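You operate a simulated robot arm through the tools that you are given. There is no shell and no other tool. Be economical: measure what you need, move in short steps, check, and stop when the job is done.

Carry out the task below with a simulated robot arm. There is one attempt and no reset: what you move stays moved.

TASK
Close the paper drawer.
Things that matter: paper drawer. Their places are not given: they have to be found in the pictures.

It is judged by the outcome, as a careful person would: the job done as asked, and still so three seconds after it is handed in. It fails if anything else is knocked over, pushed out of place, dropped, spilled or broken.

THE ROBOT
A 6-joint arm with a two-finger parallel gripper, fixed in place. Base frame: the origin is at the foot of the arm, x ahead of it, y to its left, z up. Lengths are in m, angles in degrees, forces in N, time in s.
With the tool pointing down near the work surface it reaches from about 0.1 to 0.62 m from the base axis. Its first joint turns from -66.0 to 66.0 degrees. Payload 2.9 kg.
Tool frame: the origin (TCP) lies between the finger pads and is the grasp point; the fingertips stand 0.03 m ahead of it; z points along the fingers, y is the line along which they close. The gripper opens to 0.11 m. The fingers are 0.02 m wide and 0.01 m thick; the gripper's body (0.048 by 0.112 m) begins 0.055 m behind the TCP.
Orientation is that of the tool frame in the base frame, as a unit quaternion [x, y, z, w]. With the fingers straight down and closing along the base's y, the tool's x points along the base's -x, its y along +y and its z along -z.

THE INTERFACE
- The arm moves only by the tool send_rows. Its argument "moves" is a list of rows, each an object of numbers (a shift or turn left out is 0, a gripper value left out holds the last): "fingers": the finger opening in m, from 0 to 0.11; "x", "y", "z": the shift along the tool's x, y, z in m; "ax", "ay", "az": the turn, a rotation vector about the tool's x, y, z in degrees. In form: [{"fingers": .., "x": .., "y": .., "z": .., "ax": .., "ay": .., "az": ..}, ...]. A call has 1 to 8 rows; each row shifts and turns the commanded pose from where the row before left it, along the tool's axes as they then stand. A row lasts 0.2 s, in which the tool goes at most 0.05 m and 8.6 degrees; a call with a longer step from one row to the next is refused whole, and so is a gripper value outside its range. A pose out of reach is approached as far as the arm can. The call stops where the force on the tool passes 40 N (or 10 N more than at its start, if that is more) or the arm is blocked; 0.2 s more then pass. The fingers move at their own pace (about 0.108 m/s each) and stop on an object; they squeeze with about 43 N. The grip force told is the motor's: it shows also when the fingers shut on nothing. Time passes only in rows, and 0.2 s behind the last, so rows that do not move let the fingers close. It gives the time, the measured TCP pose, the force on the tool (base axes), the opening and the grip force at its end, in the units of the frame above (readings bear some noise).
- Cameras (640 x 400 px; columns grow to the right, rows downward): "scene" is fixed at [0.0786, 0.4951, 1.3424]; the picture's right is [-0.10, -0.99, 0.00], its down [-0.91, 0.09, -0.40] and it looks along [0.40, -0.04, -0.92] (base axes); focal length 370 px, centre (320, 200). "wrist" rides on the gripper at [-0.036, 0, -0.057] in the tool frame; the picture's right is [0.00, -1.00, 0.00], its down [0.97, 0.00, -0.24] and it looks along [0.24, 0.00, 0.97] (tool axes); focal length 218 px, centre (320, 200).
- capture(camera): a new picture of that camera. No time passes.
- point_at(camera, pixels): for up to 12 pixels [column, row] of the newest picture of that camera ("zoom" is the newest enlarged one), the place [x, y, z] in the base frame of the surface seen there, good to about 0.002 m. No time passes.
- zoom(camera, box): a new picture of the part [left, top, right, bottom] of that camera's present view, enlarged. No time passes.
- job_done(): hands the job in; it is judged then, once.

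Work in short steps. Measure before you move; look again where a grasp or a placing could have gone wrong, and mend it. You have 60 turns and 30 pictures in all, the two below and enlarged ones among them. Open the gripper and draw the arm clear of the work before you hand the job in, unless the task says otherwise; then end with one line.

The tools are called after "Emit:" as name(argument=value, ...) on one line, values as JSON. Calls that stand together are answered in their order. send_rows: Moves the arm, as the interface text tells. Its arguments: {"type":"object","properties":{"moves":{"type":"array","items":{"type":"object","properties":{"fingers":{"type":"number"},"x":{"type":"number"},"y":{"type":"number"},"z":{"type":"number"},"ax":{"type":"number"},"ay":{"type":"number"},"az":{"type":"number"}}}}},"required":["moves"]} The other tools are called the same way: capture (camera) takes a picture; point_at (camera, pixels) gives the place of the surface under pixels of a picture; zoom (camera, box) takes an enlarged picture of a part of a camera's view; job_done () hands the job in.

At the start:

```text
t: 0.0
position: [0.2999, 0.3, 0.7994]
tcp_rot: [0.0, 1.0, 0.0, 0.001]
force: [-0.6, 0.1, 0.1]
finger_gap: 0.1099
gripper_force: 0.0
```

scene: 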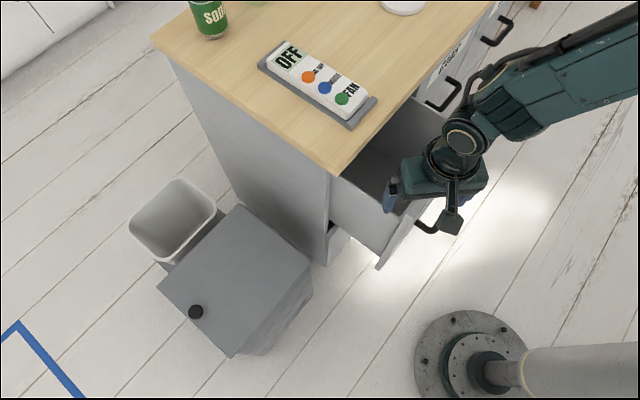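
wrist: 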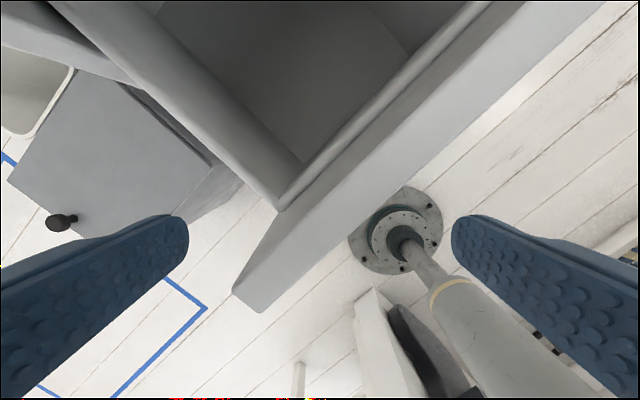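

The pictures show an open drawer near (400,190) in the scene view, with other drawers to the right. I'll zoom in to read the labels and measure.

Emit:
zoom(camera="scene", box=[300, 0, 540, 280])

Emit:
point_at(camera="scene", pixels=[[380, 265], [400, 235], [428, 205], [335, 172], [430, 229], [440, 105], [375, 250], [340, 190], [365, 155], [415, 95], [495, 40], [330, 255]])

Emit:
point_at(camera="wrist", pixels=[[280, 203], [240, 290], [262, 310], [400, 100], [520, 10], [400, 150], [500, 90], [200, 110], [330, 60], [450, 40]])

```text
1.43 times, centred on (420, 140) of scene
```

zoom: 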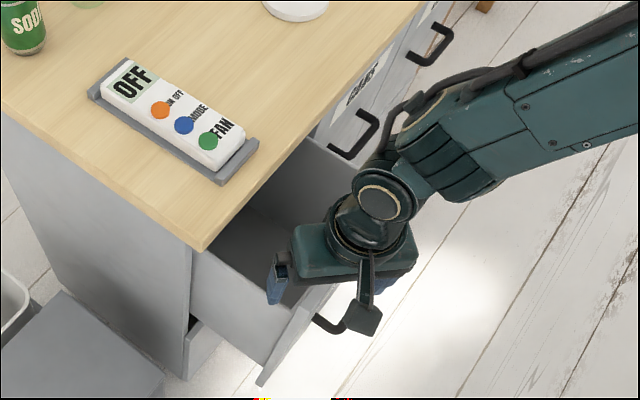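

```text
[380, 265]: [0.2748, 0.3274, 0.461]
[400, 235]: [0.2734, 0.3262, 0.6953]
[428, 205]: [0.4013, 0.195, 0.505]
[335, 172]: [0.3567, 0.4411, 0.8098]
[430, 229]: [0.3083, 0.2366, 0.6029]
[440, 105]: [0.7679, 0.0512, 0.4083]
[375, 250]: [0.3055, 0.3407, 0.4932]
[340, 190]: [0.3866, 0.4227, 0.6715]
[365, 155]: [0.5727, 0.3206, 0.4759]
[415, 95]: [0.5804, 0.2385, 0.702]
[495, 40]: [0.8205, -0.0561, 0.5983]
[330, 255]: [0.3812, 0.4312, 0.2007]
```

```text
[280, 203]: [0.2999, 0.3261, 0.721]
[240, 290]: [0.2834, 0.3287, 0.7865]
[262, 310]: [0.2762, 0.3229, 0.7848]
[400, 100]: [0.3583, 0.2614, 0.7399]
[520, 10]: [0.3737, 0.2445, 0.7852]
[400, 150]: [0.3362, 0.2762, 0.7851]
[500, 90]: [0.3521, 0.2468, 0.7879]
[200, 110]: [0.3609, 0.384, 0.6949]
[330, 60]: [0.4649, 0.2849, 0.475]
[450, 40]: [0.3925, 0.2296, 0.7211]
```

The open drawer's front lies along about x+y=0.60 with its top at z≈0.787, and it needs to move along about (0.7,0.7). I'll raise the tool, turn it to face the drawer and look at the fronts.

Emit:
send_rows(moves=[{"z": -0.04}, {"z": -0.04}, {"z": -0.03}, {"az": -8, "fingers": 0}, {"az": -8}, {"az": -8}, {"az": -8}, {"az": -8}])

Emit:
send_rows(moves=[{"az": -5}, {"x": 0.04}, {"x": 0.04}, {"x": 0.03}, {"ay": -8}, {"ay": -8}, {"ay": -8}, {"ay": -8}])

Emit:
capture(camera="wrist")

Emit:
capture(camera="scene")

```text
t: 1.8
position: [0.3004, 0.3007, 0.9097]
tcp_rot: [-0.345, 0.939, 0.0, 0.0]
force: [0.2, 0.0, 0.6]
finger_gap: 0.0
gripper_force: 38.0
```

```text
t: 3.6
position: [0.2549, 0.2551, 0.9151]
tcp_rot: [-0.369, 0.888, 0.106, 0.254]
force: [0.5, -0.5, 0.3]
finger_gap: 0.0
gripper_force: 37.8
out of reach, approached as far as the arm can: row 7, 8
```

```text
26 pictures are left
```

wrist: 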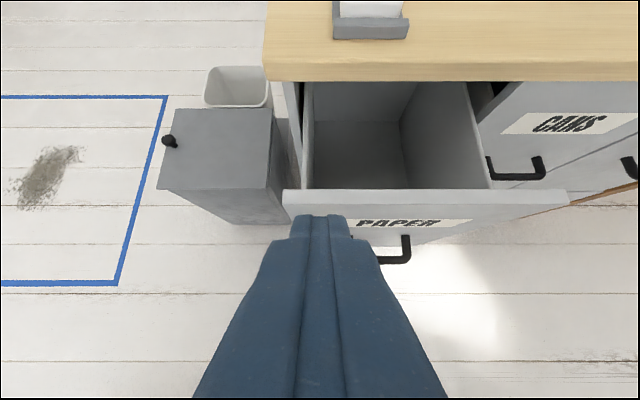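

```text
25 pictures are left
```

scene: 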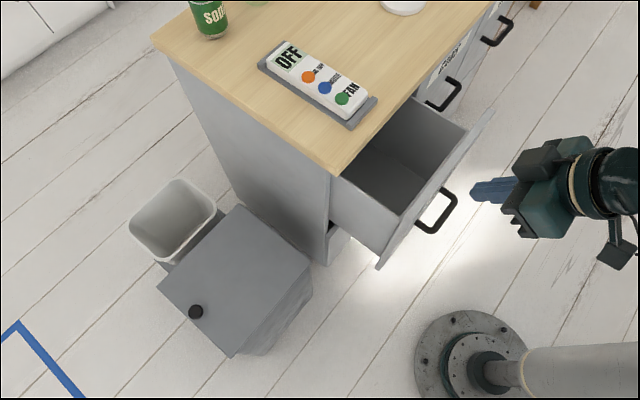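

The open drawer is labelled PAPER, so it is the target. I'll measure its front, the neighbouring front (CANS) and the counter edge.

Emit:
point_at(camera="wrist", pixels=[[290, 205], [560, 198], [430, 222], [475, 222], [407, 240], [409, 258], [380, 260], [270, 75], [480, 75], [500, 145], [630, 100], [370, 30]])

Emit:
point_at(camera="scene", pixels=[[400, 238], [452, 172], [440, 190], [455, 200], [432, 231], [335, 172], [400, 105], [350, 120], [372, 99], [425, 150], [457, 95], [435, 70]])

```text
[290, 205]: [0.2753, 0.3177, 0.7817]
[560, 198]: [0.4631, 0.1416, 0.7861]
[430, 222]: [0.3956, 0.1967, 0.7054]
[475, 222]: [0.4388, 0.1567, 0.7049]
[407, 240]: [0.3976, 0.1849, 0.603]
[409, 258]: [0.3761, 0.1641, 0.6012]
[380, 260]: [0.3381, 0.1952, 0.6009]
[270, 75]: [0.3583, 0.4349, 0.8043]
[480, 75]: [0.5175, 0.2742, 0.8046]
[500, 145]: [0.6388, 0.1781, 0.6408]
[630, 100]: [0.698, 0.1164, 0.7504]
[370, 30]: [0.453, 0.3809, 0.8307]
```

```text
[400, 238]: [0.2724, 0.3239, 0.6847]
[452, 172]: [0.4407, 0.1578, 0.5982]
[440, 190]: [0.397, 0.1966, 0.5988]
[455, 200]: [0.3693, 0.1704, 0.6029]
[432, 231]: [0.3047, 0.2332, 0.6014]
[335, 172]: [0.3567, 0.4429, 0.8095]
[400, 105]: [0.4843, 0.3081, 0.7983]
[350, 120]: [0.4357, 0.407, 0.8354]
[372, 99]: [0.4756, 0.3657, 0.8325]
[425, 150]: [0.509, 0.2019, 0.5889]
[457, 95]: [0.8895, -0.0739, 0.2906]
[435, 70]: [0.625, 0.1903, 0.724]
```

Closed fronts sit at x+y≈0.815, 0.155 m from this one, with the counter edge overhanging them by about 0.016 m. I'll shift sideways to the handle's centre line, then descend.

Emit:
send_rows(moves=[{"y": -0.035}, {"y": -0.03}, {"y": -0.03}])

Emit:
send_rows(moves=[{"z": 0.034, "x": 0.021}, {"z": 0.034, "x": 0.021}, {"z": 0.034, "x": 0.021}])

```text
t: 4.4
position: [0.3221, 0.1881, 0.9154]
tcp_rot: [-0.367, 0.888, 0.105, 0.255]
force: [-0.3, -0.4, -0.7]
finger_gap: 0.0
gripper_force: 37.9
```

```text
t: 5.2
position: [0.323, 0.1898, 0.7949]
tcp_rot: [-0.369, 0.888, 0.105, 0.254]
force: [-0.7, -0.6, 0.2]
finger_gap: 0.0001
gripper_force: 37.8
```

On track at z 0.795; I'll lower 0.07 more and look.

Emit:
send_rows(moves=[{"z": 0.03, "x": 0.0185}, {"z": 0.03, "x": 0.0185}])

Emit:
capture(camera="scene")

Emit:
capture(camera="wrist")

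```text
t: 5.8
position: [0.3225, 0.1901, 0.7252]
tcp_rot: [-0.368, 0.888, 0.105, 0.255]
force: [-0.6, 0.0, -0.1]
finger_gap: 0.0
gripper_force: 38.1
```

```text
24 pictures are left
```

scene: 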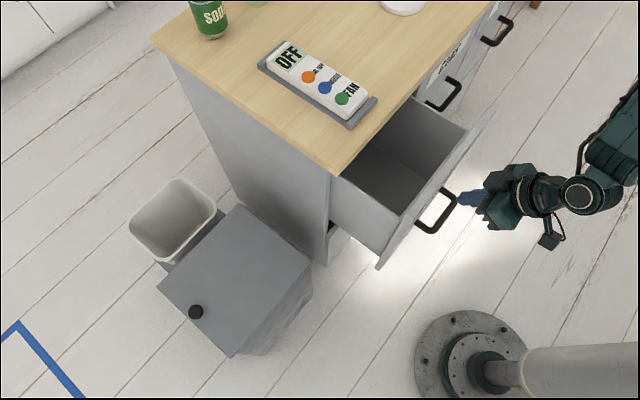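

```text
23 pictures are left
```

wrist: 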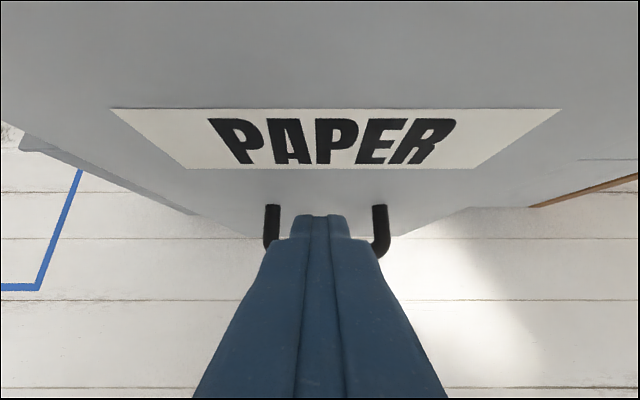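

Well centred on the PAPER label. I'll tilt further so only the fingertips meet the front.

Emit:
send_rows(moves=[{"ay": -8}, {"ay": -8}, {"ay": -8}])

```text
t: 6.6
position: [0.343, 0.1882, 0.7242]
tcp_rot: [-0.338, 0.818, 0.18, 0.43]
force: [0.1, 0.9, 0.9]
finger_gap: 0.0
gripper_force: 37.0
out of reach, approached as far as the arm can: row 3
```

Tilt is now 56° with the tip about 0.02 m from the front. I'll push gently along the drawer's axis.

Emit:
send_rows(moves=[{"y": 0.01}, {"z": 0.0124, "x": -0.0085}, {"z": 0.0124, "x": -0.0085}, {"z": 0.0124, "x": -0.0085}, {"z": 0.0124, "x": -0.0085}])

```text
t: 7.8
position: [0.3862, 0.238, 0.7252]
tcp_rot: [-0.338, 0.816, 0.18, 0.433]
force: [-0.2, -0.8, 0.4]
finger_gap: 0.0
gripper_force: 37.6
out of reach, approached as far as the arm can: row 1
```

The tip should now be 0.045 m past the original front with little force. I'll check the drawer follows.

Emit:
capture(camera="scene")

```text
22 pictures are left
```

scene: 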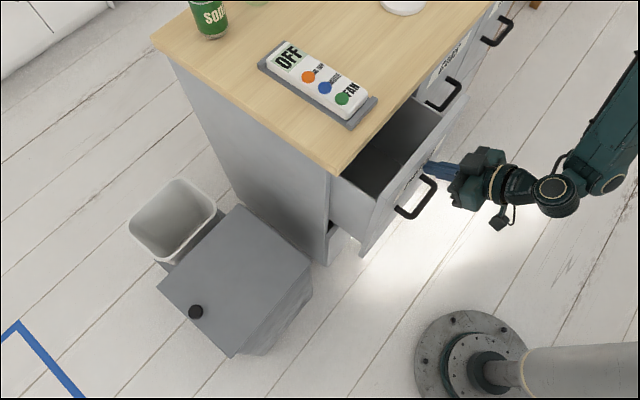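

The drawer is following. I'll push about 0.08 m more.

Emit:
send_rows(moves=[{"z": 0.0124, "x": -0.0085}, {"z": 0.0124, "x": -0.0085}, {"z": 0.0124, "x": -0.0085}, {"z": 0.0124, "x": -0.0085}, {"z": 0.0124, "x": -0.0085}])

Emit:
capture(camera="scene")

```text
t: 9.0
position: [0.4399, 0.292, 0.7264]
tcp_rot: [-0.338, 0.815, 0.18, 0.434]
force: [0.4, 0.0, 0.3]
finger_gap: 0.0
gripper_force: 38.0
```

```text
21 pictures are left
```

scene: 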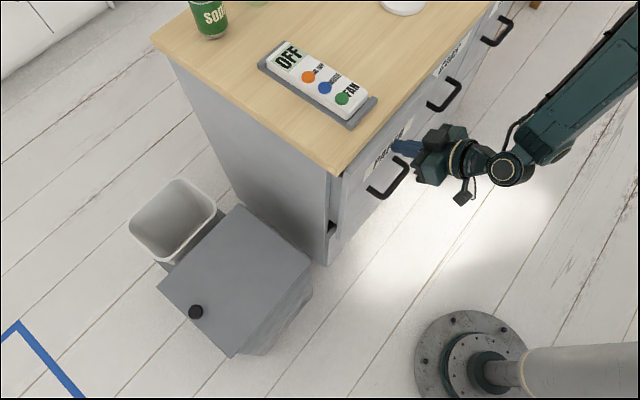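

About 0.034 m remains; I'll push slowly until it seats.

Emit:
send_rows(moves=[{"z": 0.0083, "x": -0.0056}, {"z": 0.0083, "x": -0.0056}, {"z": 0.0083, "x": -0.0056}, {"z": 0.0042, "x": -0.0028}, {"z": 0.0042, "x": -0.0028}, {"z": 0.0042, "x": -0.0028}])

Emit:
capture(camera="scene")

```text
t: 10.0
position: [0.4602, 0.3123, 0.7235]
tcp_rot: [-0.337, 0.819, 0.179, 0.429]
force: [-6.6, -6.1, 3.6]
finger_gap: 0.0
gripper_force: 37.9
stopped in row 4: the force on the tool passed its limit (the readings are from after the stop); the commanded pose is now the measured one
```

```text
20 pictures are left
```

scene: 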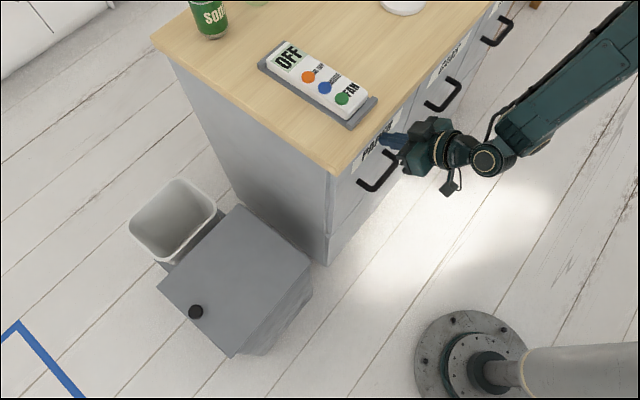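

The push stopped on force at tip n≈0.571, near the expected 0.576. I'll back off and compare this front with its neighbours.

Emit:
send_rows(moves=[{"z": -0.02}, {"z": -0.04}, {"z": -0.04}])

Emit:
capture(camera="wrist")

Emit:
zoom(camera="scene", box=[310, 40, 500, 280])

```text
t: 10.8
position: [0.4005, 0.2557, 0.7809]
tcp_rot: [-0.339, 0.818, 0.179, 0.43]
force: [-0.3, -0.3, 0.1]
finger_gap: 0.0
gripper_force: 37.4
```

```text
19 pictures are left
```

wrist: 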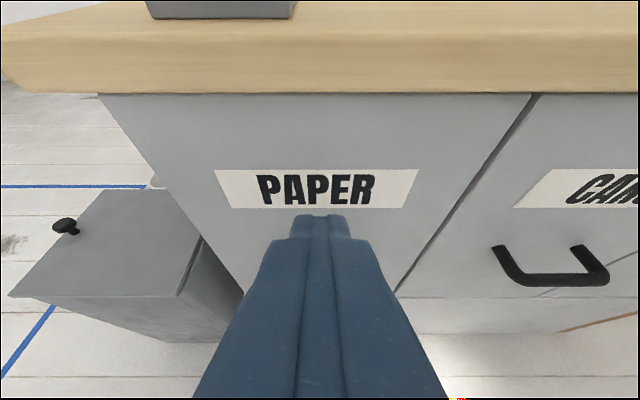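

```text
1.67 times, centred on (405, 160) of scene
```

zoom: 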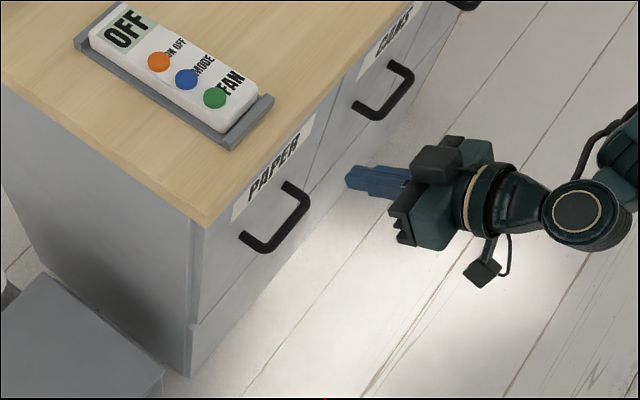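

Emit:
point_at(camera="wrist", pixels=[[230, 200], [400, 185], [180, 130], [470, 130], [530, 200], [580, 200], [560, 130], [600, 230], [480, 220]])

```text
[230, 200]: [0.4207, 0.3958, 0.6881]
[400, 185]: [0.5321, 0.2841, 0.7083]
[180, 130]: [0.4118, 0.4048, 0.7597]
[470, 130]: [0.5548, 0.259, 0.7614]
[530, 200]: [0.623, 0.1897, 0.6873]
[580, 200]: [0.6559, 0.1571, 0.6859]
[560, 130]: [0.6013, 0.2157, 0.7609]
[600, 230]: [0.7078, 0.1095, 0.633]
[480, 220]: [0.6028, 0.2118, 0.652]
```

The PAPER front (x+y≈0.816) is flush with CANS (≈0.815), so it is closed. I'll draw the arm clear and open the gripper.

Emit:
send_rows(moves=[{"z": -0.04}, {"z": -0.03, "fingers": 0.11}, {}, {}, {}])

Emit:
capture(camera="scene")

```text
t: 12.0
position: [0.36, 0.2136, 0.8221]
tcp_rot: [-0.338, 0.818, 0.18, 0.429]
force: [-0.1, 0.5, -0.4]
finger_gap: 0.1099
gripper_force: 0.0
```

```text
17 pictures are left
```

scene: 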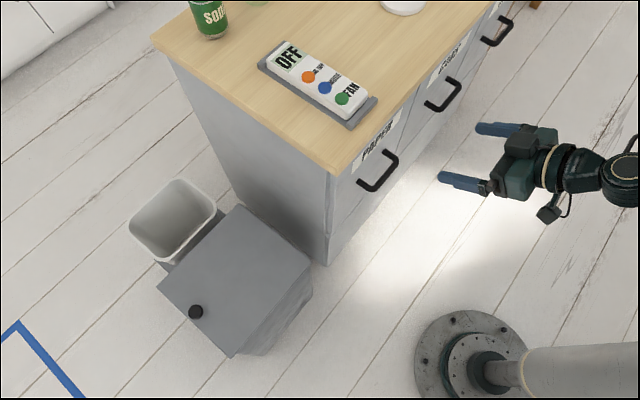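

The drawer is still shut, nothing else has moved and the arm is clear, so I'm handing in.

Emit:
job_done()

```text
The job is handed in.
```

The paper drawer is closed flush with the CANS drawer beside it, nothing else was moved, and the arm is clear with the gripper open.
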